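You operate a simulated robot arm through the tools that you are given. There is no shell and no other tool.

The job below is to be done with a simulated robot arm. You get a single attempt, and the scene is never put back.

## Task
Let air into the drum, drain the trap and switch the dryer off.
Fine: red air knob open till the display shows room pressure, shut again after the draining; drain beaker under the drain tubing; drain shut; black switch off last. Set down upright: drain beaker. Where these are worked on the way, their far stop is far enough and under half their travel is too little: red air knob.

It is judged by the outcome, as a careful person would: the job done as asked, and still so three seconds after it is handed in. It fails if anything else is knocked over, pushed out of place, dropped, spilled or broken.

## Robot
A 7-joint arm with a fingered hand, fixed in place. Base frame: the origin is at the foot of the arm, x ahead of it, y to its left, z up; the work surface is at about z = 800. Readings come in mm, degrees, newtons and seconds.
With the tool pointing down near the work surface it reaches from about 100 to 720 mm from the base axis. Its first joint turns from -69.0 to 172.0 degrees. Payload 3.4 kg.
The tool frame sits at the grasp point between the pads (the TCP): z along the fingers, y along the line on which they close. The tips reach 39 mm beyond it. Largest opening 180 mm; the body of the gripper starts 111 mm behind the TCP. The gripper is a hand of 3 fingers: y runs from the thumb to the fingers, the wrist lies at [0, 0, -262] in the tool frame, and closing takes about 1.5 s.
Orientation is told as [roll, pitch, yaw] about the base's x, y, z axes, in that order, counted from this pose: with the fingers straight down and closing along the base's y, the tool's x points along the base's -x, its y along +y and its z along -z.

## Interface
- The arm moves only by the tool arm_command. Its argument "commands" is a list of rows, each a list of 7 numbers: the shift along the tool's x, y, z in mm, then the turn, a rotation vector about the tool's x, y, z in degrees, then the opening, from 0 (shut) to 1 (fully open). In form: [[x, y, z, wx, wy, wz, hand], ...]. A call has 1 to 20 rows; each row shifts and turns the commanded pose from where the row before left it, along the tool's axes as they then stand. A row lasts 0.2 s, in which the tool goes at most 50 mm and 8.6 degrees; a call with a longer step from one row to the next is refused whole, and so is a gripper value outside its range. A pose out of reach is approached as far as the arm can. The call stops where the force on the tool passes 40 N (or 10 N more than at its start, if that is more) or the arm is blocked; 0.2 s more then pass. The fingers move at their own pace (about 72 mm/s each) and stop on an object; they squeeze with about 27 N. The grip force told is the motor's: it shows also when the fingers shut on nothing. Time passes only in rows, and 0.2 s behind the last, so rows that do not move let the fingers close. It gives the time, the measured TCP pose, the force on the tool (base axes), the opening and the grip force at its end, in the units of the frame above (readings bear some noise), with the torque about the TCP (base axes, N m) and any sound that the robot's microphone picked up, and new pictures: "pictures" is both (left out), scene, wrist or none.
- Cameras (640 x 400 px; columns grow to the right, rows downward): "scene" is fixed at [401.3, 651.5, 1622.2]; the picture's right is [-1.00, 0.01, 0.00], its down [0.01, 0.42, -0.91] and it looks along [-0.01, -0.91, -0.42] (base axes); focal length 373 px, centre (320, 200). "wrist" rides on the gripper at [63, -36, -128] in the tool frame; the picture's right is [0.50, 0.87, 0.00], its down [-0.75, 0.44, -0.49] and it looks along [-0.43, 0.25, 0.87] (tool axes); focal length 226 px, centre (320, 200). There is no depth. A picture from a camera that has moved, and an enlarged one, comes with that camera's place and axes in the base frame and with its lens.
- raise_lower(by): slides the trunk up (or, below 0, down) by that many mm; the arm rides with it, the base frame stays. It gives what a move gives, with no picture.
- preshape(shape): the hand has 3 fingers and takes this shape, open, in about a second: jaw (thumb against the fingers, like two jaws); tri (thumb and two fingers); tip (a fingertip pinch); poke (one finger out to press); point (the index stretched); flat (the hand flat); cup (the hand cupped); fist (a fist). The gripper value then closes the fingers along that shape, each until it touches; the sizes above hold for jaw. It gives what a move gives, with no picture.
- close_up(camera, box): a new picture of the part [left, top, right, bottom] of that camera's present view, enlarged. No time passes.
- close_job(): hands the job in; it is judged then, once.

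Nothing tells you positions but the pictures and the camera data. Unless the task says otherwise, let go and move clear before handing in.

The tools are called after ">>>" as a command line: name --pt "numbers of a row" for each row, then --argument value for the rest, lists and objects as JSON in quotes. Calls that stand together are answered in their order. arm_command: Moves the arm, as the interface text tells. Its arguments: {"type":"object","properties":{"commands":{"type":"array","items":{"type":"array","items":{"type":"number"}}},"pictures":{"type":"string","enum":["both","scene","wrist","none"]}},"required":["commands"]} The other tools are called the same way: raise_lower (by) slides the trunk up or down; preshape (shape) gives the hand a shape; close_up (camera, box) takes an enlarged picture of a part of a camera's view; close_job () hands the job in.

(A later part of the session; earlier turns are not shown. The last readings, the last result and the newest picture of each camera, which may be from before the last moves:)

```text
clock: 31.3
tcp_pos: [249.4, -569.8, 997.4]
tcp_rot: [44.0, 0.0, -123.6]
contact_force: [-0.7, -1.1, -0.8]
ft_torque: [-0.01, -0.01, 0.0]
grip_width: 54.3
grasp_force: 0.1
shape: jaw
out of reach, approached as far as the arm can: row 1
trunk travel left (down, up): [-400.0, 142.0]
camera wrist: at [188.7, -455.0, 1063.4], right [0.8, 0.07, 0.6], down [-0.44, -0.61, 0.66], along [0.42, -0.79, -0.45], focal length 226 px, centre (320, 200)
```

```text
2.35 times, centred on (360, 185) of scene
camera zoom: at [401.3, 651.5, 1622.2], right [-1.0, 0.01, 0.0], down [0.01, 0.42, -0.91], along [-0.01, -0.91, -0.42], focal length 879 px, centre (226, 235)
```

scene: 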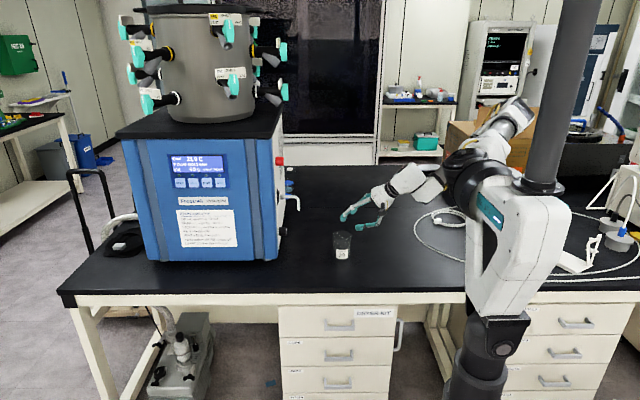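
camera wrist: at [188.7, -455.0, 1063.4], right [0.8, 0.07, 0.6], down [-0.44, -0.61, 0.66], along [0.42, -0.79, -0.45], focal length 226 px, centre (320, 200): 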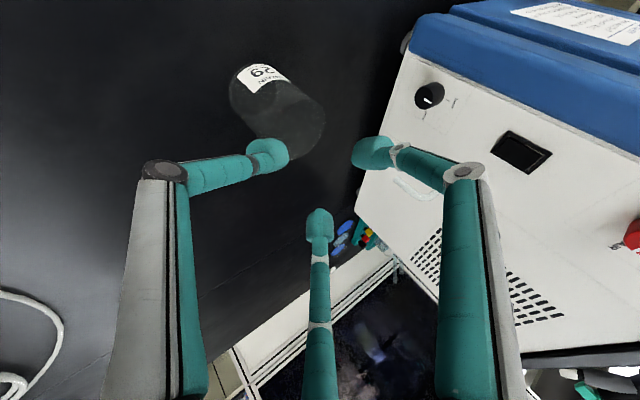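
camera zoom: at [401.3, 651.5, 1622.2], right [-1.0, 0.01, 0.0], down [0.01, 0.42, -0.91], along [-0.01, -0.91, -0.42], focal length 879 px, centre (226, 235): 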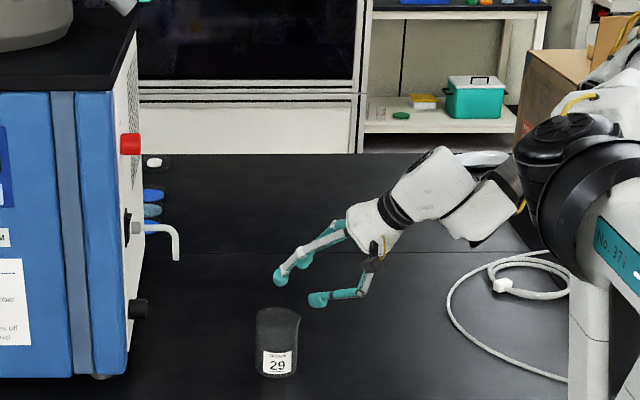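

Reach is fine here. I'll align the yaw with the push line, move behind the beaker, and descend most of the way.

>>> arm_command --pt "0 0 0 0 -3.5 3.6 0.3" --pt "3.6 -14.8 -14.2 0 0 0 0.3" --pt "3.6 -14.8 -14.2 0 0 0 0.3" --pt "3.6 -14.8 -14.2 0 0 0 0.3" --pt "0 -17.9 18.6 0 0 0 0.3" --pt "0 -17.9 18.6 0 0 0 0.3" --pt "0 -17.9 18.6 0 0 0 0.3" --pt "0 -17.9 18.6 0 0 0 0.3" --pt "0 0 0 0 0 0 0.3"

>>> close_up --camera "scene" --box '[260, 170, 420, 270]'

```text
clock: 33.3
tcp_pos: [221.7, -539.7, 892.7]
tcp_rot: [43.9, -0.2, -128.5]
contact_force: [0.0, 0.2, -0.3]
ft_torque: [0.02, 0.0, -0.04]
grip_width: 53.9
grasp_force: 0.1
shape: jaw
out of reach, approached as far as the arm can: row 4
trunk travel left (down, up): [-400.0, 142.0]
camera wrist: at [171.5, -418.7, 959.5], right [0.8, 0.0, 0.6], down [-0.49, -0.57, 0.66], along [0.34, -0.82, -0.45], focal length 226 px, centre (320, 200)
```

scene: 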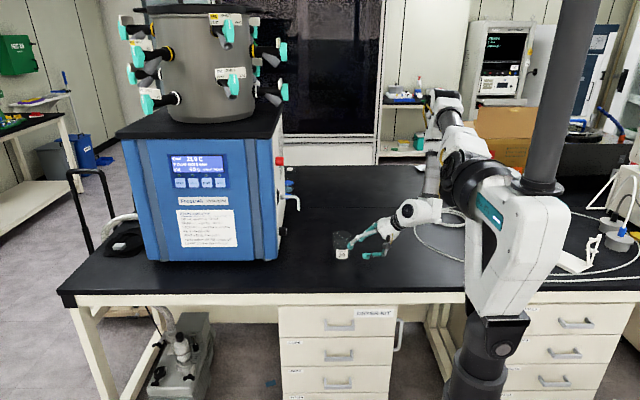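
wrist: 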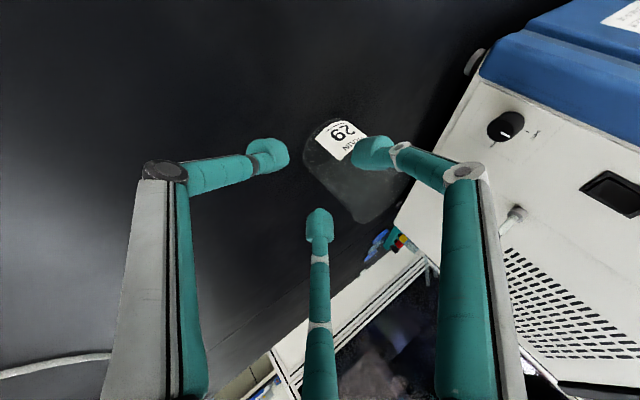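

```text
4.00 times, centred on (340, 220) of scene
camera zoom: at [401.3, 651.5, 1622.2], right [-1.0, 0.01, 0.0], down [0.01, 0.42, -0.91], along [-0.01, -0.91, -0.42], focal length 1494 px, centre (240, 120)
```

zoom: 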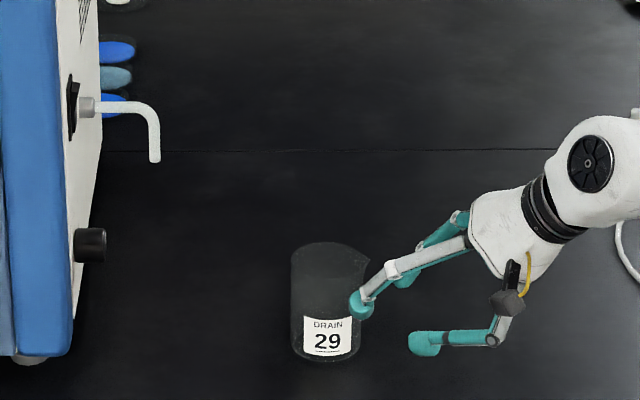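

The fingers are right behind the beaker and lined up within 5 mm. I'll descend to push height and advance slowly.

>>> arm_command --pt "2 -8.6 9 0 0 0 0.3" --pt "2 -8.6 9 0 0 0 0.3" --pt "0 3.6 3.47 0 0 0 0.3" --pt "0 3.6 3.47 0 0 0 0.3" --pt "0 3.6 3.47 0 0 0 0.3" --pt "0 3.6 3.47 0 0 0 0.3" --pt "0 3.6 3.47 0 0 0 0.3" --pt "0 3.6 3.47 0 0 0 0.3" --pt "0 3.6 3.47 0 0 0 0.3" --pt "0 3.6 3.47 0 0 0 0.3" --pt "0 3.6 3.47 0 0 0 0.3" --pt "0 3.6 3.47 0 0 0 0.3"

>>> close_up --camera "scene" --box '[260, 170, 420, 270]'

```text
clock: 35.9
tcp_pos: [263.3, -568.8, 868.0]
tcp_rot: [43.9, -0.1, -128.5]
contact_force: [-0.7, -0.5, -0.7]
ft_torque: [0.04, 0.03, -0.01]
grip_width: 54.1
grasp_force: 0.0
shape: jaw
trunk travel left (down, up): [-400.0, 142.0]
camera wrist: at [213.7, -447.5, 934.6], right [0.8, 0.0, 0.6], down [-0.49, -0.57, 0.66], along [0.34, -0.82, -0.46], focal length 226 px, centre (320, 200)
```

scene: 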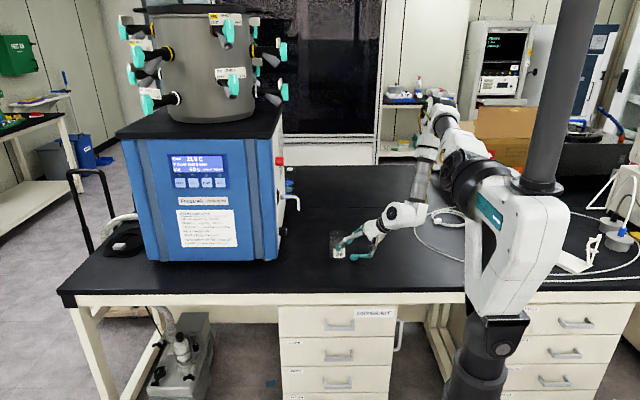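
wrist: 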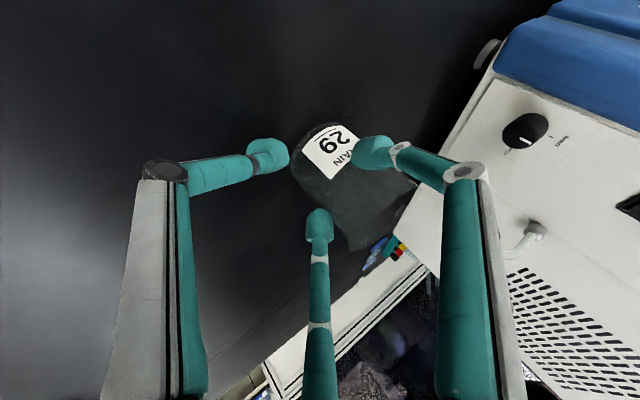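

```text
4.00 times, centred on (340, 220) of scene
camera zoom: at [401.3, 651.5, 1622.2], right [-1.0, 0.01, 0.0], down [0.01, 0.42, -0.91], along [-0.01, -0.91, -0.42], focal length 1494 px, centre (240, 120)
```

zoom: 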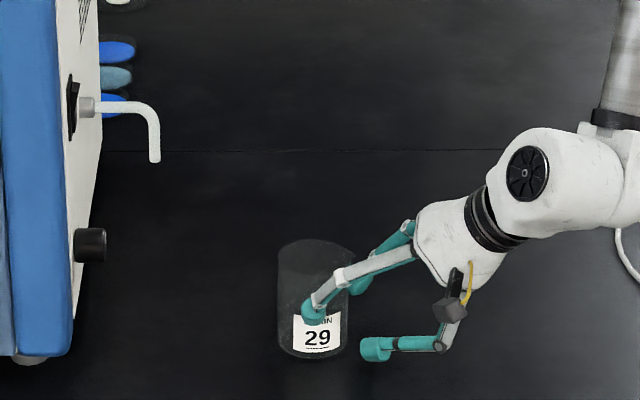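

The beaker is sliding upright between the two tips. I'll keep pushing along the line.

>>> arm_command --pt "0.4 3.6 3.47 0 0 0 0.3" --pt "0.4 3.6 3.47 0 0 0 0.3" --pt "0.4 3.6 3.47 0 0 0 0.3" --pt "0.4 3.6 3.47 0 0 0 0.3" --pt "0.4 3.6 3.47 0 0 0 0.3" --pt "0.4 3.6 3.47 0 0 0 0.3" --pt "0.4 3.6 3.47 0 0 0 0.3" --pt "0.4 3.6 3.47 0 0 0 0.3" --pt "0.4 3.6 3.47 0 0 0 0.3" --pt "0.4 3.6 3.47 0 0 0 0.3" --pt "0 3.6 3.47 0 0 0 0.3" --pt "0 3.6 3.47 0 0 0 0.3" --pt "0 3.6 3.47 0 0 0 0.3" --pt "0 3.6 3.47 0 0 0 0.3"

>>> close_up --camera "scene" --box '[260, 170, 420, 270]'

```text
clock: 38.9
tcp_pos: [322.1, -608.2, 868.4]
tcp_rot: [43.9, -0.1, -128.5]
contact_force: [-0.6, 0.2, 0.0]
ft_torque: [-0.02, 0.02, 0.02]
grip_width: 53.9
grasp_force: 0.0
shape: jaw
trunk travel left (down, up): [-400.0, 142.0]
camera wrist: at [271.2, -488.2, 934.9], right [0.8, 0.0, 0.6], down [-0.49, -0.57, 0.66], along [0.34, -0.82, -0.46], focal length 226 px, centre (320, 200)
```

scene: 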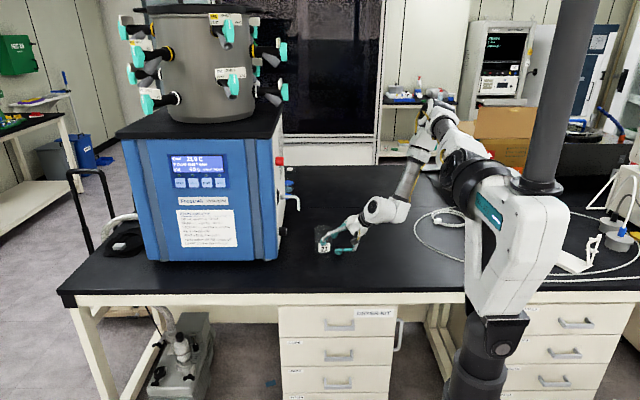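
wrist: 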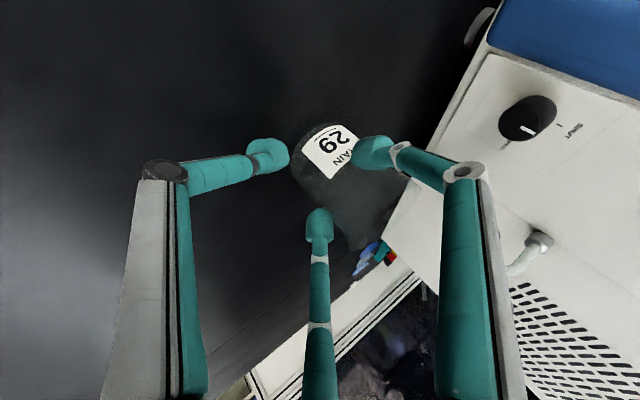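

```text
4.00 times, centred on (340, 220) of scene
camera zoom: at [401.3, 651.5, 1622.2], right [-1.0, 0.01, 0.0], down [0.01, 0.42, -0.91], along [-0.01, -0.91, -0.42], focal length 1494 px, centre (240, 120)
```

zoom: 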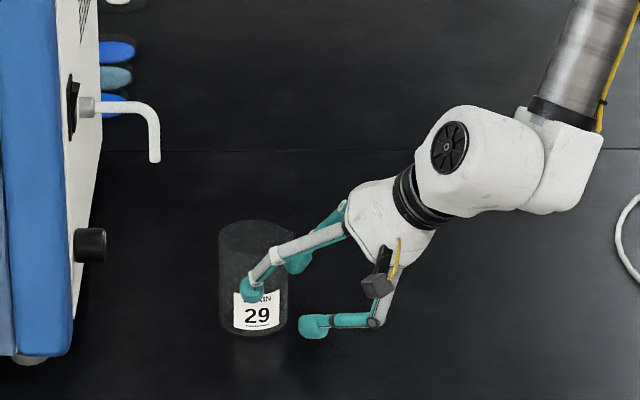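

Progress matches the commands: the beaker is upright near (375,-646). I'll aim the remaining push at the outlet.

>>> arm_command --pt "-0.37 4.32 4.15 0 0 0 0.3" --pt "-0.37 4.32 4.15 0 0 0 0.3" --pt "-0.37 4.32 4.15 0 0 0 0.3" --pt "-0.37 4.32 4.15 0 0 0 0.3" --pt "-0.37 4.32 4.15 0 0 0 0.3" --pt "-0.37 4.32 4.15 0 0 0 0.3" --pt "-0.37 4.32 4.15 0 0 0 0.3" --pt "-0.37 4.32 4.15 0 0 0 0.3" --pt "-0.37 4.32 4.15 0 0 0 0.3" --pt "-0.37 4.32 4.15 0 0 0 0.3" --pt "-0.37 4.32 4.15 0 0 0 0.3" --pt "-0.37 4.32 4.15 0 0 0 0.3" --pt "-0.37 4.32 4.15 0 0 0 0.3" --pt "-0.37 4.32 4.15 0 0 0 0.3" --pt "-0.37 4.32 4.15 0 0 0 0.3"

>>> close_up --camera "scene" --box '[260, 170, 420, 270]'

```text
clock: 42.1
tcp_pos: [388.0, -669.6, 866.9]
tcp_rot: [43.9, 0.0, -128.7]
contact_force: [0.2, 0.3, 0.4]
ft_torque: [-0.01, 0.0, 0.01]
grip_width: 54.1
grasp_force: 0.0
shape: jaw
trunk travel left (down, up): [-400.0, 142.0]
camera wrist: at [338.3, -549.8, 933.8], right [0.8, 0.0, 0.6], down [-0.49, -0.57, 0.66], along [0.34, -0.82, -0.46], focal length 226 px, centre (320, 200)
```

scene: 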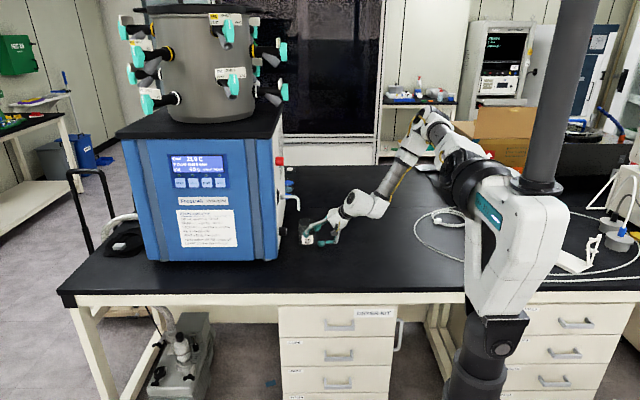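
wrist: 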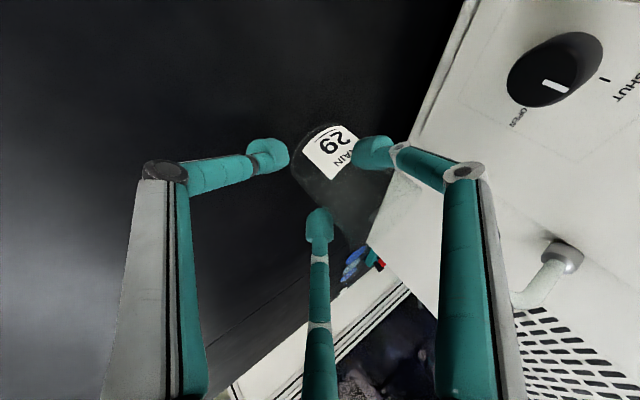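

```text
4.00 times, centred on (340, 220) of scene
camera zoom: at [401.3, 651.5, 1622.2], right [-1.0, 0.01, 0.0], down [0.01, 0.42, -0.91], along [-0.01, -0.91, -0.42], focal length 1494 px, centre (240, 120)
```

zoom: 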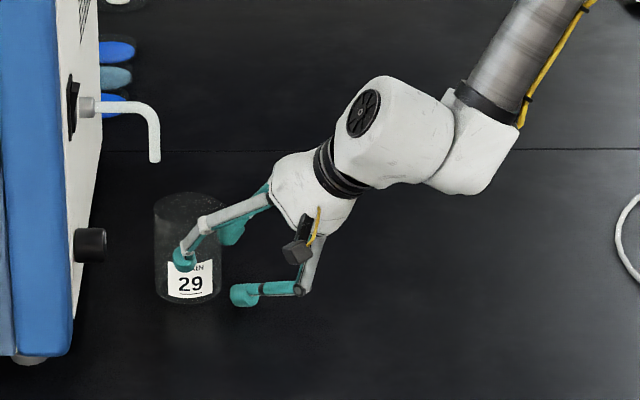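

The beaker is near (442,-705), with about 45 mm to go. One more short push.

>>> arm_command --pt "-0.53 4.6 4.42 0 0 0 0.3" --pt "-0.53 4.6 4.42 0 0 0 0.3" --pt "-0.53 4.6 4.42 0 0 0 0.3" --pt "-0.53 4.6 4.42 0 0 0 0.3" --pt "-0.53 4.6 4.42 0 0 0 0.3" --pt "-0.53 4.6 4.42 0 0 0 0.3" --pt "-0.53 4.6 4.42 0 0 0 0.3" --pt "0 0 0 0 0 0 0.3"

>>> close_up --camera "scene" --box '[260, 170, 360, 260]'

```text
clock: 43.9
tcp_pos: [420.7, -700.1, 866.7]
tcp_rot: [43.9, -0.2, -128.6]
contact_force: [0.1, 0.1, 0.2]
ft_torque: [0.01, 0.0, -0.01]
grip_width: 54.1
grasp_force: 0.1
shape: jaw
trunk travel left (down, up): [-400.0, 142.0]
camera wrist: at [371.0, -580.1, 933.6], right [0.8, 0.0, 0.6], down [-0.49, -0.57, 0.66], along [0.34, -0.82, -0.46], focal length 226 px, centre (320, 200)
```

scene: 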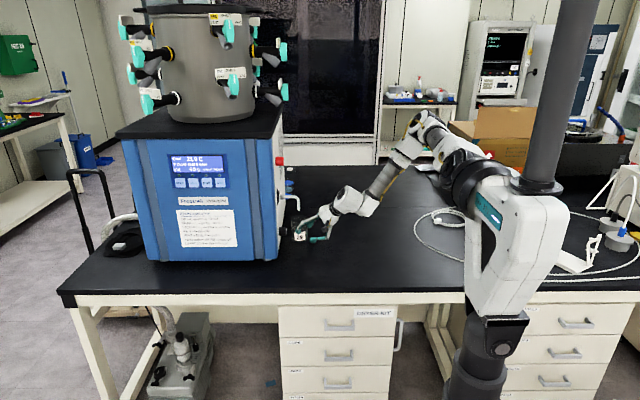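
wrist: 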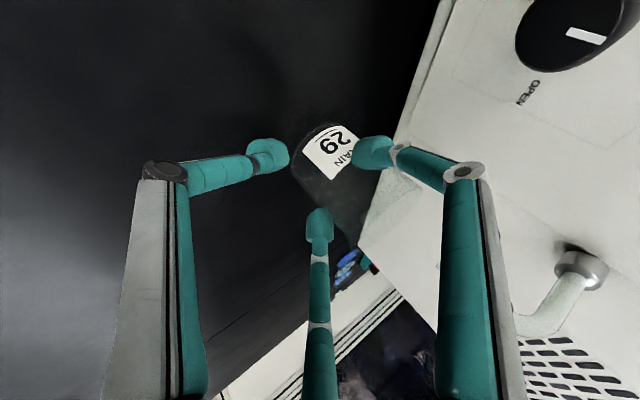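

```text
4.44 times, centred on (310, 215) of scene
camera zoom: at [401.3, 651.5, 1622.2], right [-1.0, 0.01, 0.0], down [0.01, 0.42, -0.91], along [-0.01, -0.91, -0.42], focal length 1660 px, centre (364, 133)
```

zoom: 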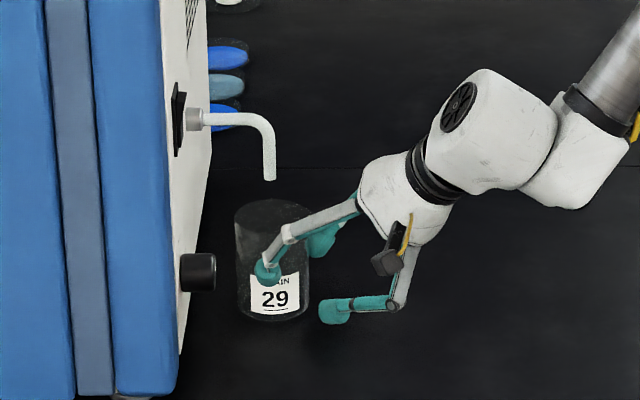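

The beaker is centred under the outlet at about (475,-738). I'll back away along the push line, lift, and turn horizontal to face the drain knob.

>>> arm_command --pt "0 -10 -9.6 0 0 0 0.3" --pt "0 -14 -13.5 0 0 0 0.3" --pt "0 -14 -13.5 0 0 0 0.3" --pt "0 -14 -13.5 0 0 0 0.3" --pt "0 -10 -9.6 0 0 0 0.3" --pt "0 14 -14.4 0 0 0 0.3" --pt "0 14 -14.4 0 0 0 0.3" --pt "0 14 -14.4 0 0 0 0.3" --pt "0 0 0 -7.68 0 0 0.3" --pt "0 0 0 -7.68 0 0 0.3" --pt "0 0 0 -7.68 0 0 0.3" --pt "0 0 0 -7.68 0 0 0.3" --pt "0 0 0 -7.68 0 0 0.3" --pt "0 0 0 -7.68 0 0 0.3" --pt "0 0 0 0 0 0 0.3"

>>> close_up --camera "scene" --box '[160, 145, 240, 195]'

>>> close_up --camera "scene" --box '[260, 170, 360, 260]'

```text
clock: 47.1
tcp_pos: [354.0, -645.1, 926.6]
tcp_rot: [90.1, -0.1, -128.7]
contact_force: [0.2, -0.5, 0.7]
ft_torque: [-0.01, 0.02, -0.01]
grip_width: 54.3
grasp_force: 0.0
shape: jaw
trunk travel left (down, up): [-400.0, 142.0]
camera wrist: at [293.4, -517.9, 891.0], right [0.31, 0.39, 0.86], down [-0.86, -0.28, 0.44], along [0.41, -0.88, 0.25], focal length 226 px, centre (320, 200)
```

scene: 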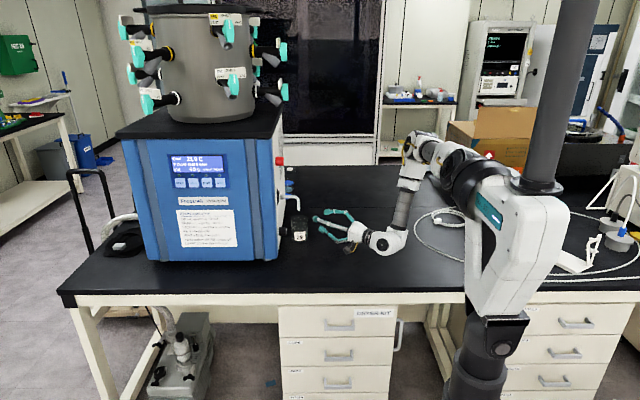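
wrist: 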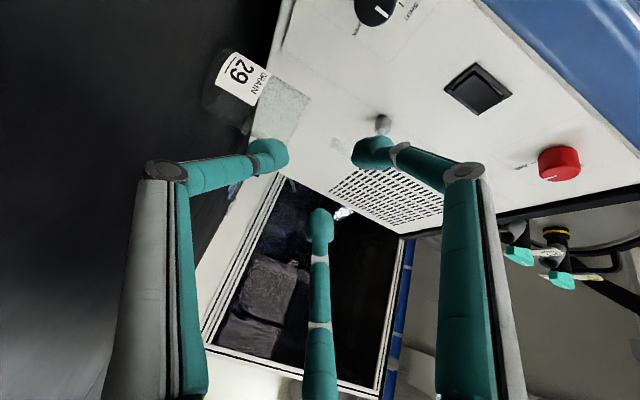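

```text
8.00 times, centred on (200, 170) of scene
camera zoom: at [401.3, 651.5, 1622.2], right [-1.0, 0.01, 0.0], down [0.01, 0.42, -0.91], along [-0.01, -0.91, -0.42], focal length 2987 px, centre (1280, 440)
```

zoom: 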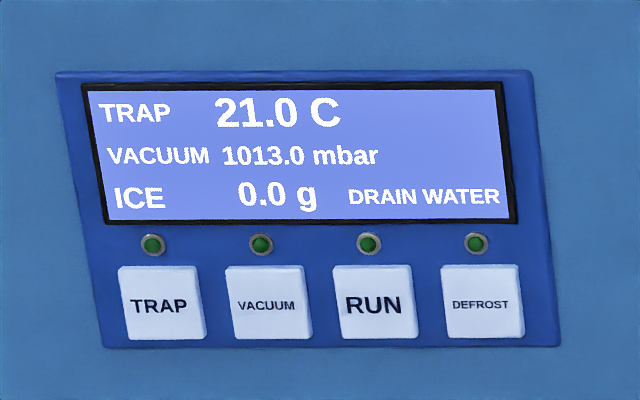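

```text
4.44 times, centred on (310, 215) of scene
camera zoom: at [401.3, 651.5, 1622.2], right [-1.0, 0.01, 0.0], down [0.01, 0.42, -0.91], along [-0.01, -0.91, -0.42], focal length 1660 px, centre (364, 133)
```

zoom: 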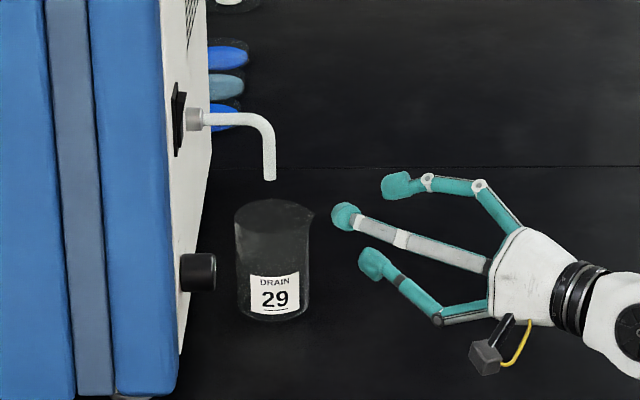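

The display shows 1013.0 mbar, which is room pressure, and the beaker stands upright under the outlet. Next I'll face the panel at the drain knob and roll back to the start angle.

>>> arm_command --pt "18.7 0 10.6 0 0 0 0.35" --pt "18.7 0 10.6 0 0 0 0.35" --pt "18.7 0 10.6 0 0 0 0.35" --pt "0 0 0 0 7.74 0 0.35" --pt "0 0 0 0 7.74 0 0.35" --pt "0 0 0 0 7.74 0 0.35" --pt "0 0 0 0 7.74 0 0.35" --pt "0 0 0 0 7.74 0 0.35" --pt "0 0 0 0 0 -8.5 0.35" --pt "0 0 0 0 0 -8.5 0.35" --pt "0 0 0 0 0 -8.5 0.35" --pt "0 0 0 0 0 -8.5 0.35" --pt "0 0 0 0 0 -8.5 0.35" --pt "0 0 0 0 0 -8.5 0.35" --pt "0 0 0 0 0 -8.5 0.35" --pt "0 0 0 0 0 -8.5 0.35" --pt "0 0 0 0 0 -8.5 0.35" --pt "0 0 0 0 0 -8.5 0.35" --pt "0 0 0 0 0 -5 0.35" --pt "0 0 0 0 0 0 0.35"

>>> close_up --camera "scene" --box '[260, 170, 400, 270]'

```text
clock: 51.3
tcp_pos: [423.4, -608.8, 919.9]
tcp_rot: [74.1, -89.0, -91.4]
contact_force: [-0.3, -0.7, -0.3]
ft_torque: [0.01, -0.01, 0.01]
grip_width: 62.9
grasp_force: 0.0
shape: jaw
out of reach, approached as far as the arm can: row 6, 7, 8
trunk travel left (down, up): [-400.0, 142.0]
camera wrist: at [290.8, -603.9, 858.0], right [0.26, 0.84, -0.49], down [-0.34, 0.55, 0.76], along [0.9, -0.03, 0.43], focal length 226 px, centre (320, 200)
```

scene: 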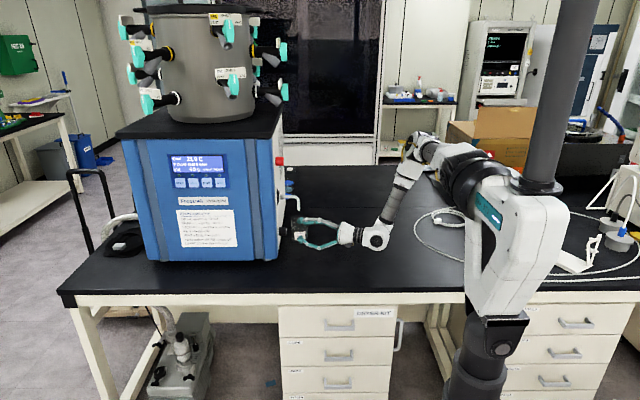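
wrist: 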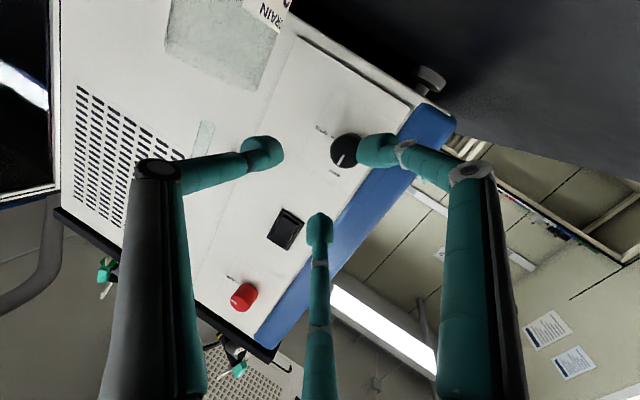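

```text
4.00 times, centred on (330, 220) of scene
camera zoom: at [401.3, 651.5, 1622.2], right [-1.0, 0.01, 0.0], down [0.01, 0.42, -0.91], along [-0.01, -0.91, -0.42], focal length 1494 px, centre (280, 120)
```

zoom: 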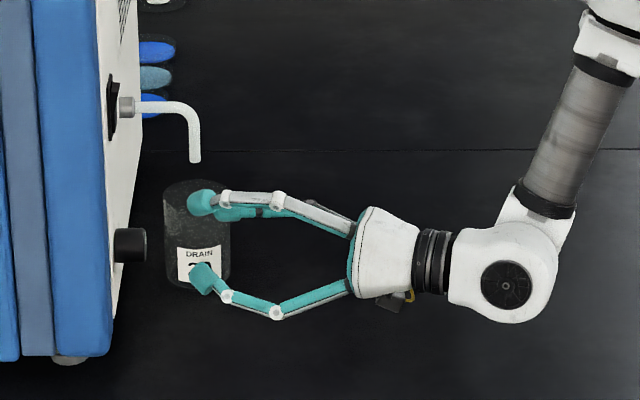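

The yaw is about 17° short because the wrist was too close in. I'll advance a little and complete the yaw.

>>> arm_command --pt "8 0 14 0 0 0 0.35" --pt "8 0 14 0 0 0 0.35" --pt "0 0 0 -5.8 0 0 0.35" --pt "0 0 0 -5.8 0 0 0.35" --pt "0 0 0 -5.7 0 0 0.35" --pt "0 0 0 0 0 0 0.35"

>>> close_up --camera "wrist" --box '[240, 80, 400, 230]'

```text
clock: 52.7
tcp_pos: [449.1, -616.2, 905.4]
tcp_rot: [91.0, -89.0, -90.9]
contact_force: [-0.3, 0.3, -0.6]
ft_torque: [0.02, 0.02, 0.02]
grip_width: 62.8
grasp_force: 0.0
shape: jaw
trunk travel left (down, up): [-400.0, 142.0]
camera wrist: at [322.3, -651.5, 841.1], right [0.0, 0.87, -0.48], down [-0.49, 0.42, 0.76], along [0.87, 0.24, 0.43], focal length 226 px, centre (320, 200)
```

scene: 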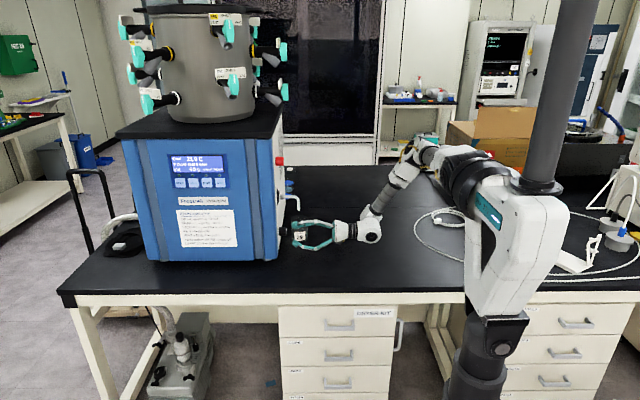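
wrist: 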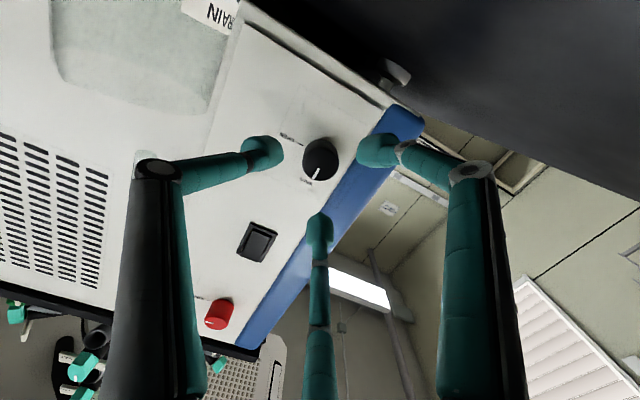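

```text
2.67 times, centred on (320, 155) of wrist
camera zoom: at [322.3, -651.5, 841.1], right [0.0, 0.87, -0.48], down [-0.49, 0.42, 0.76], along [0.87, 0.24, 0.43], focal length 603 px, centre (320, 320)
```

zoom: 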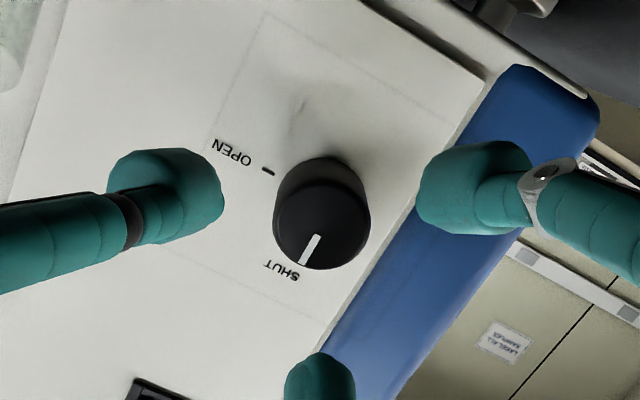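

The tool is square and aligned on the drain knob within about 1.5 mm. I'll advance and grip it.

>>> arm_command --pt "1 1 12 0 0 0 0.35" --pt "0 0 12 0 0 0 0.35" --pt "0 0 12 0 0 0 0.35" --pt "0 0 7 0 0 0 0.35" --pt "0 0 3 0 0 0 0.35" --pt "0 0 0 0 0 0 0.35"

>>> close_up --camera "scene" --box '[260, 190, 360, 260]'

```text
clock: 54.1
tcp_pos: [496.2, -614.8, 903.3]
tcp_rot: [92.1, -89.0, -92.1]
contact_force: [1.1, -0.1, -0.4]
ft_torque: [0.01, -0.01, -0.02]
grip_width: 62.5
grasp_force: 0.1
shape: jaw
trunk travel left (down, up): [-400.0, 142.0]
camera wrist: at [368.9, -650.2, 839.8], right [0.0, 0.87, -0.48], down [-0.49, 0.42, 0.76], along [0.87, 0.24, 0.43], focal length 226 px, centre (320, 200)
```

scene: 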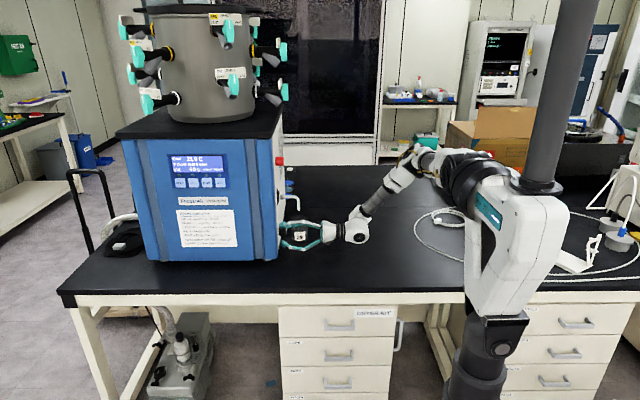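
wrist: 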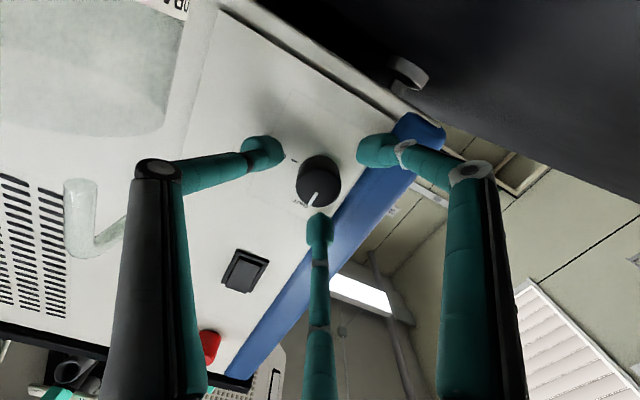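

```text
5.71 times, centred on (310, 225) of scene
camera zoom: at [401.3, 651.5, 1622.2], right [-1.0, 0.01, 0.0], down [0.01, 0.42, -0.91], along [-0.01, -0.91, -0.42], focal length 2134 px, centre (377, 57)
```

zoom: 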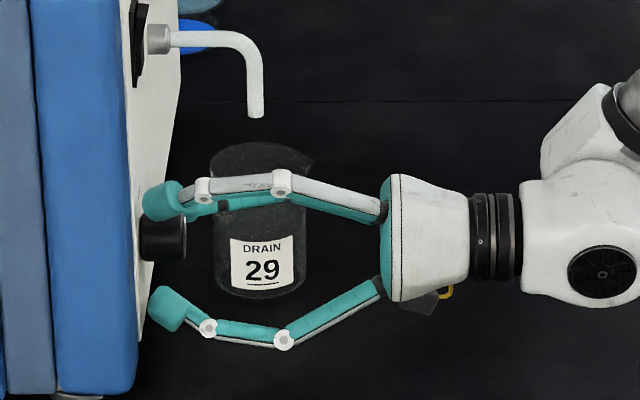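

The fingers surround the knob. Before gripping I'll check that the +90° roll is reachable here, with the fingers still open.

>>> arm_command --pt "0 0 0 0 0 8.5 0.35" --pt "0 0 0 0 0 8.5 0.35" --pt "0 0 0 0 0 8.5 0.35" --pt "0 0 0 0 0 8.5 0.35" --pt "0 0 0 0 0 8.5 0.35" --pt "0 0 0 0 0 8.5 0.35" --pt "0 0 0 0 0 8.5 0.35" --pt "0 0 0 0 0 8.5 0.35" --pt "0 0 0 0 0 8.5 0.35" --pt "0 0 0 0 0 8.5 0.35" --pt "0 0 0 0 0 4 0.35" --pt "0 0 0 0 0 0 0.35"

>>> close_up --camera "scene" --box '[260, 190, 360, 260]'

```text
clock: 56.7
tcp_pos: [489.3, -545.1, 917.6]
tcp_rot: [89.8, -5.1, -91.3]
contact_force: [0.2, -0.1, 0.5]
ft_torque: [0.01, 0.01, 0.0]
grip_width: 63.0
grasp_force: 0.0
shape: jaw
out of reach, approached as far as the arm can: row 9, 10, 11
trunk travel left (down, up): [-400.0, 142.0]
camera wrist: at [363.8, -484.1, 875.9], right [0.02, 0.57, 0.82], down [-0.51, -0.7, 0.5], along [0.86, -0.42, 0.28], focal length 226 px, centre (320, 200)
```

scene: 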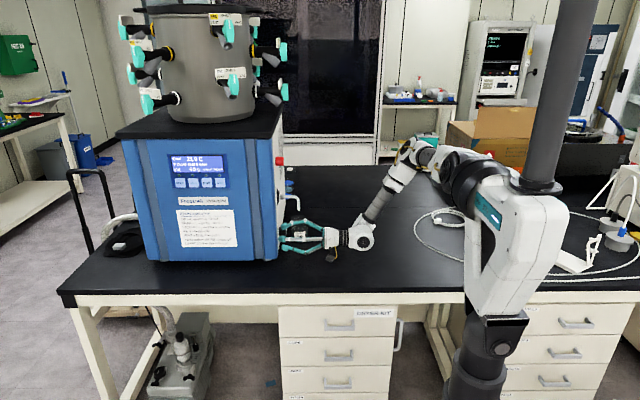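
wrist: 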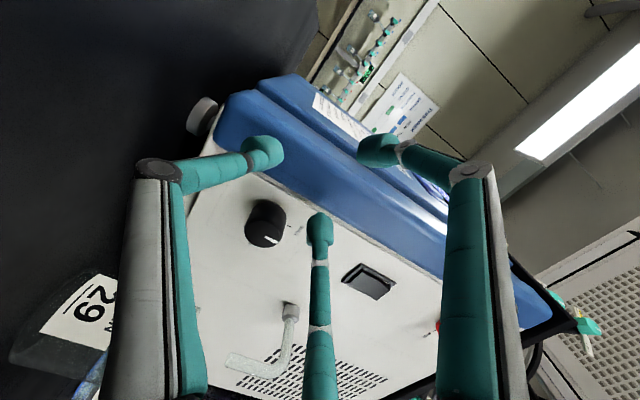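

```text
5.71 times, centred on (310, 225) of scene
camera zoom: at [401.3, 651.5, 1622.2], right [-1.0, 0.01, 0.0], down [0.01, 0.42, -0.91], along [-0.01, -0.91, -0.42], focal length 2134 px, centre (377, 57)
```

zoom: 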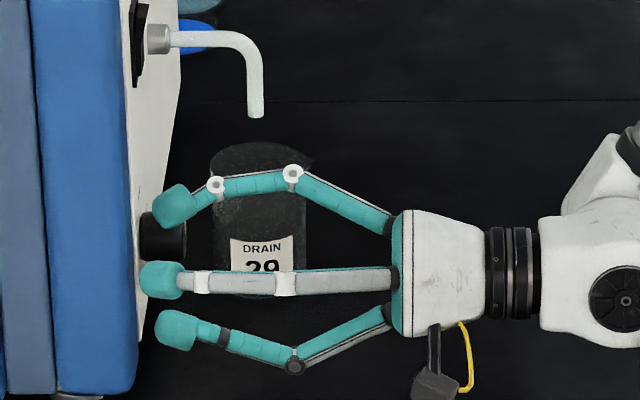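

Good that I tested: past about 68° the arm drifted sideways, though without touching anything, and the knob is still at SHUT. I'll retreat, re-centre, and check whether I can start from a negative roll instead.

>>> arm_command --pt "0 0 -23 0 0 0 0.35" --pt "0 0 -23 0 0 0 0.35" --pt "0 0 0 0 0 -8.5 0.35" --pt "0 0 0 0 0 -8.5 0.35" --pt "0 0 0 0 0 -8.5 0.35" --pt "0 0 0 0 0 -8.5 0.35" --pt "0 0 0 0 0 -8.5 0.35" --pt "0 0 0 0 0 -8.5 0.35" --pt "0 0 0 0 0 -8.5 0.35" --pt "0 0 0 0 0 -8.5 0.35" --pt "0 0 0 0 0 -8.5 0.35" --pt "0 0 0 0 0 -8.5 0.35" --pt "4.5 -23 0 0 0 0 0.35" --pt "4.5 -23 0 0 0 0 0.35" --pt "4.5 -23 0 0 0 0 0.35" --pt "0 0 0 0 0 -8.5 0.35" --pt "0 0 0 0 0 -8.5 0.35" --pt "0 0 0 0 0 -8.5 0.35" --pt "0 0 0 0 0 -8.5 0.35" --pt "0 0 0 0 0 0 0.35"

```text
clock: 60.9
tcp_pos: [441.3, -612.0, 904.1]
tcp_rot: [-89.7, -55.6, 88.4]
contact_force: [0.1, -0.1, 0.5]
ft_torque: [0.0, 0.01, 0.03]
grip_width: 62.9
grasp_force: 0.0
shape: jaw
trunk travel left (down, up): [-400.0, 142.0]
camera wrist: at [313.3, -675.5, 872.9], right [0.01, 0.43, -0.9], down [-0.47, 0.8, 0.38], along [0.88, 0.42, 0.21], focal length 226 px, centre (320, 200)
```

scene: 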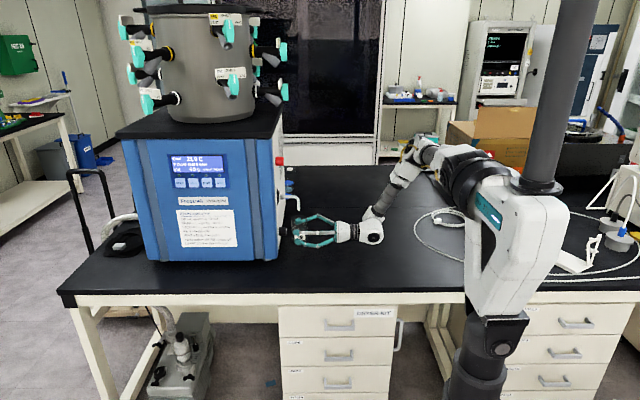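
wrist: 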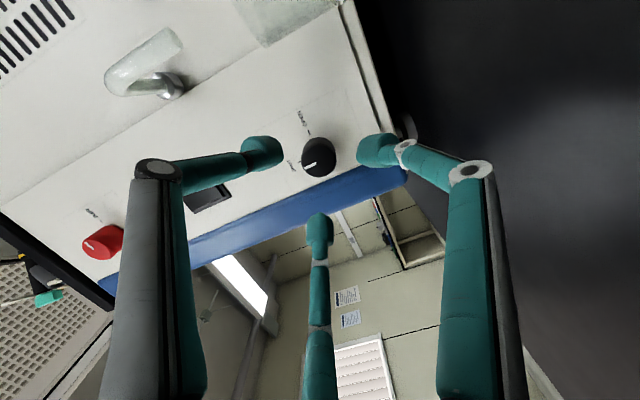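

The roll from -34° to about +56° is available, which is enough. I'll fine-align, advance, and grip the drain knob.

>>> arm_command --pt "2.5 -2.6 12 -1.24 -0.85 0 0.35" --pt "0 0 14 0 0 0 0.35" --pt "0 0 14 0 0 0 0.35" --pt "0 0 9 0 0 0 0.35" --pt "0 0 5 0 0 0 0.35" --pt "0 0 0 0 0 0 0.35" --pt "0 0 0 0 0 0 0.15" --pt "0 0 0 0 0 0 0" --pt "0 0 0 0 0 0 0" --pt "0 0 0 0 0 0 0" --pt "0 0 0 0 0 0 0"

>>> close_up --camera "scene" --box '[260, 190, 360, 260]'

```text
clock: 63.3
tcp_pos: [497.2, -615.9, 901.7]
tcp_rot: [-89.9, -55.8, 89.9]
contact_force: [2.7, -0.5, 0.7]
ft_torque: [-0.03, 0.0, -0.03]
grip_width: 27.4
grasp_force: 27.0
shape: jaw
trunk travel left (down, up): [-400.0, 142.0]
camera wrist: at [369.8, -682.7, 872.2], right [0.0, 0.44, -0.9], down [-0.49, 0.78, 0.38], along [0.87, 0.45, 0.21], focal length 226 px, centre (320, 200)
```

scene: 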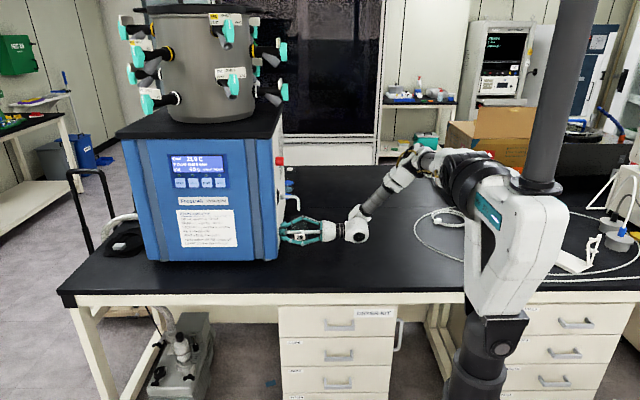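
wrist: 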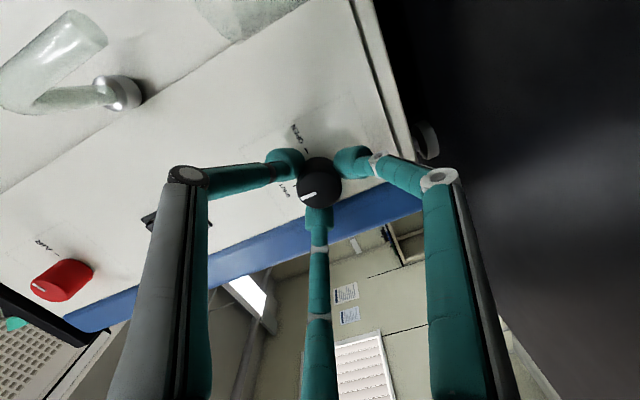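

```text
5.71 times, centred on (310, 225) of scene
camera zoom: at [401.3, 651.5, 1622.2], right [-1.0, 0.01, 0.0], down [0.01, 0.42, -0.91], along [-0.01, -0.91, -0.42], focal length 2134 px, centre (377, 57)
```

zoom: 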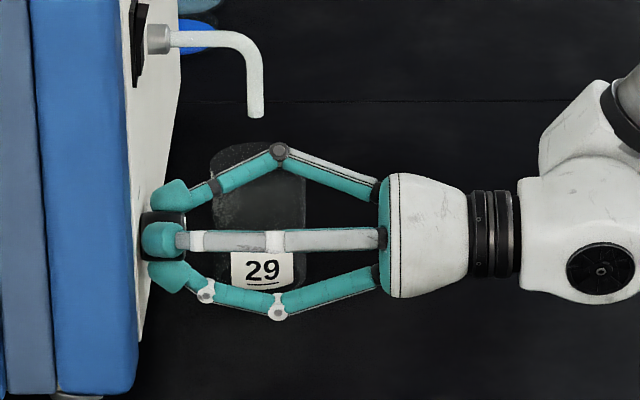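

The drain knob is held squarely. I'll turn it +88° to OPEN and keep hold while it drains.

>>> arm_command --pt "0 0 0 0 0 8.5 0" --pt "0 0 0 0 0 8.5 0" --pt "0 0 0 0 0 8.5 0" --pt "0 0 0 0 0 8.5 0" --pt "0 0 0 0 0 8.5 0" --pt "0 0 0 0 0 8.5 0" --pt "0 0 0 0 0 8.5 0" --pt "0 0 0 0 0 8.5 0" --pt "0 0 0 0 0 8.5 0" --pt "0 0 0 0 0 8.5 0" --pt "0 0 0 0 0 3 0"

>>> close_up --camera "scene" --box '[260, 190, 360, 260]'

>>> close_up --camera "scene" --box '[160, 145, 240, 195]'

>>> close_up --camera "wrist" --box '[240, 100, 400, 240]'

```text
clock: 65.7
tcp_pos: [497.9, -615.7, 903.9]
tcp_rot: [89.8, -36.2, -89.8]
contact_force: [4.0, 7.2, 0.3]
ft_torque: [0.0, 0.01, 0.28]
grip_width: 26.5
grasp_force: 26.6
shape: jaw
trunk travel left (down, up): [-400.0, 142.0]
camera wrist: at [369.2, -587.2, 837.7], right [0.0, 0.91, 0.41], down [-0.49, -0.35, 0.8], along [0.87, -0.2, 0.45], focal length 226 px, centre (320, 200)
```

scene: 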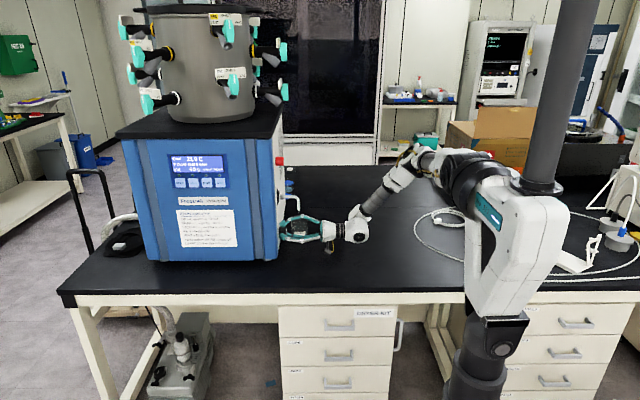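
wrist: 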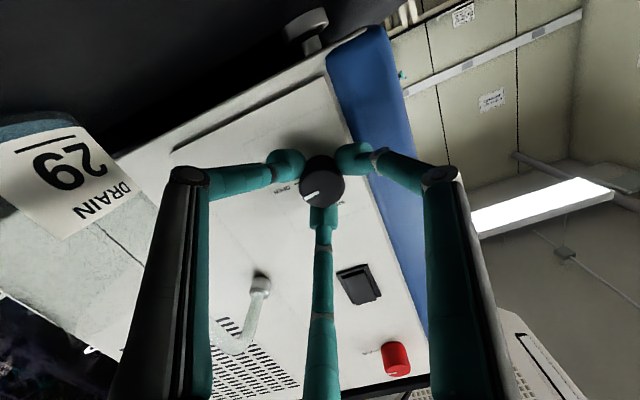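

```text
5.71 times, centred on (310, 225) of scene
camera zoom: at [401.3, 651.5, 1622.2], right [-1.0, 0.01, 0.0], down [0.01, 0.42, -0.91], along [-0.01, -0.91, -0.42], focal length 2134 px, centre (377, 57)
```

zoom: 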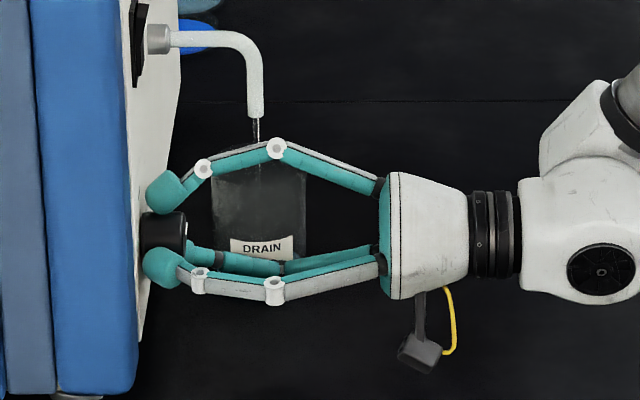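

```text
8.00 times, centred on (200, 170) of scene
camera zoom: at [401.3, 651.5, 1622.2], right [-1.0, 0.01, 0.0], down [0.01, 0.42, -0.91], along [-0.01, -0.91, -0.42], focal length 2987 px, centre (1280, 440)
```

zoom: 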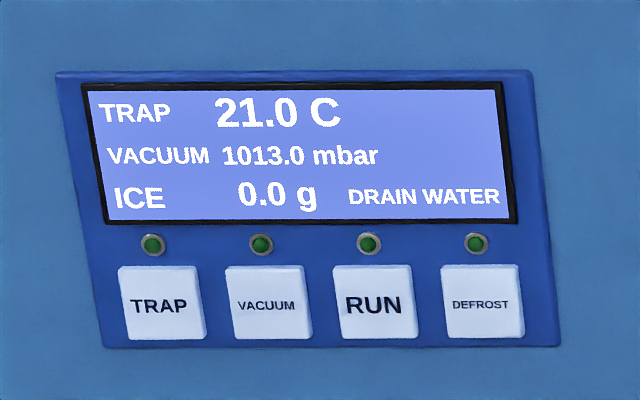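

```text
2.86 times, centred on (320, 170) of wrist
camera zoom: at [369.2, -587.2, 837.7], right [0.0, 0.91, 0.41], down [-0.49, -0.35, 0.8], along [0.87, -0.2, 0.45], focal length 646 px, centre (320, 286)
```

zoom: 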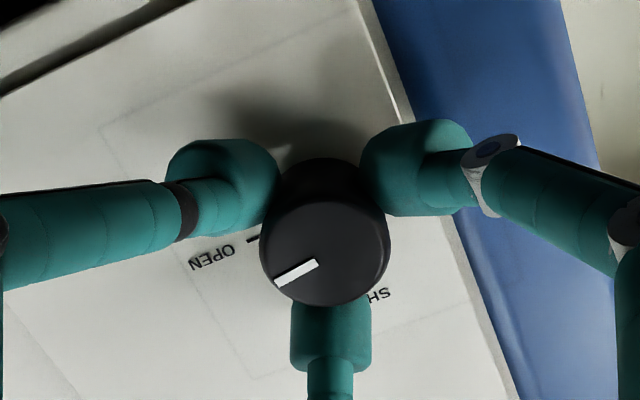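

Water is streaming from the outlet into the beaker. I'll hold still and wait for the trap to empty.

>>> arm_command --pt "0 0 0 0 0 0 0" --pt "0 0 0 0 0 0 0" --pt "0 0 0 0 0 0 0" --pt "0 0 0 0 0 0 0" --pt "0 0 0 0 0 0 0" --pt "0 0 0 0 0 0 0" --pt "0 0 0 0 0 0 0" --pt "0 0 0 0 0 0 0" --pt "0 0 0 0 0 0 0" --pt "0 0 0 0 0 0 0" --pt "0 0 0 0 0 0 0" --pt "0 0 0 0 0 0 0" --pt "0 0 0 0 0 0 0" --pt "0 0 0 0 0 0 0" --pt "0 0 0 0 0 0 0" --pt "0 0 0 0 0 0 0" --pt "0 0 0 0 0 0 0" --pt "0 0 0 0 0 0 0" --pt "0 0 0 0 0 0 0" --pt "0 0 0 0 0 0 0" --pictures "wrist"

>>> close_up --camera "scene" --box '[260, 190, 360, 260]'

>>> close_up --camera "scene" --box '[160, 145, 240, 195]'

```text
clock: 69.9
tcp_pos: [497.1, -616.4, 904.3]
tcp_rot: [89.7, -36.2, -89.7]
contact_force: [4.6, 7.9, 0.0]
ft_torque: [0.01, 0.03, 0.31]
grip_width: 26.3
grasp_force: 26.8
shape: jaw
trunk travel left (down, up): [-400.0, 142.0]
camera wrist: at [369.2, -587.6, 837.7], right [0.0, 0.91, 0.4], down [-0.49, -0.35, 0.8], along [0.87, -0.2, 0.45], focal length 226 px, centre (320, 200)
```

wrist: 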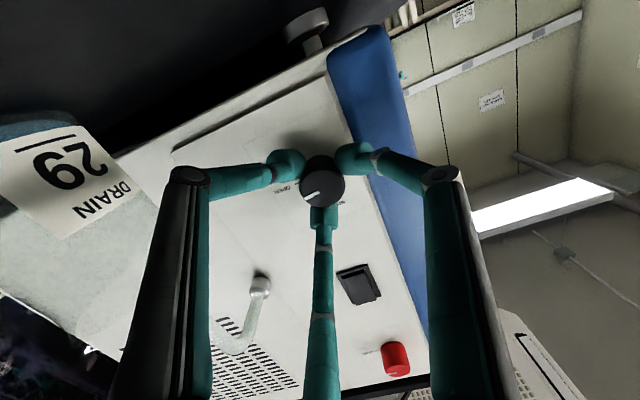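

```text
5.71 times, centred on (310, 225) of scene
camera zoom: at [401.3, 651.5, 1622.2], right [-1.0, 0.01, 0.0], down [0.01, 0.42, -0.91], along [-0.01, -0.91, -0.42], focal length 2134 px, centre (377, 57)
```

zoom: 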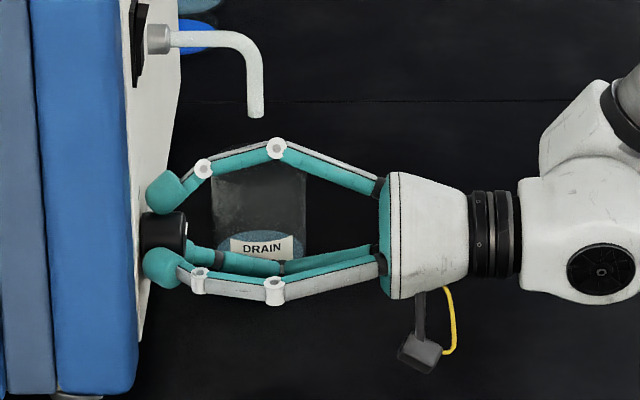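

```text
8.00 times, centred on (200, 170) of scene
camera zoom: at [401.3, 651.5, 1622.2], right [-1.0, 0.01, 0.0], down [0.01, 0.42, -0.91], along [-0.01, -0.91, -0.42], focal length 2987 px, centre (1280, 440)
```

zoom: 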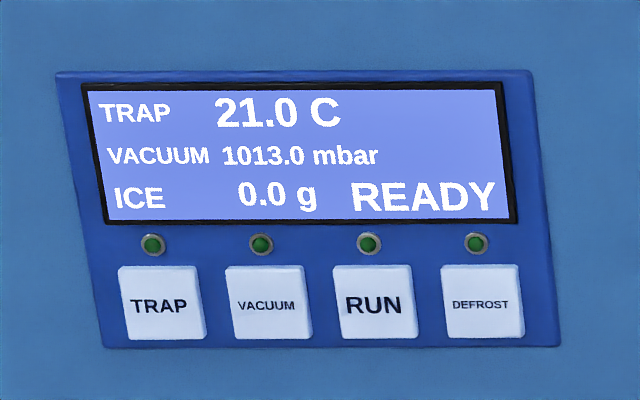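

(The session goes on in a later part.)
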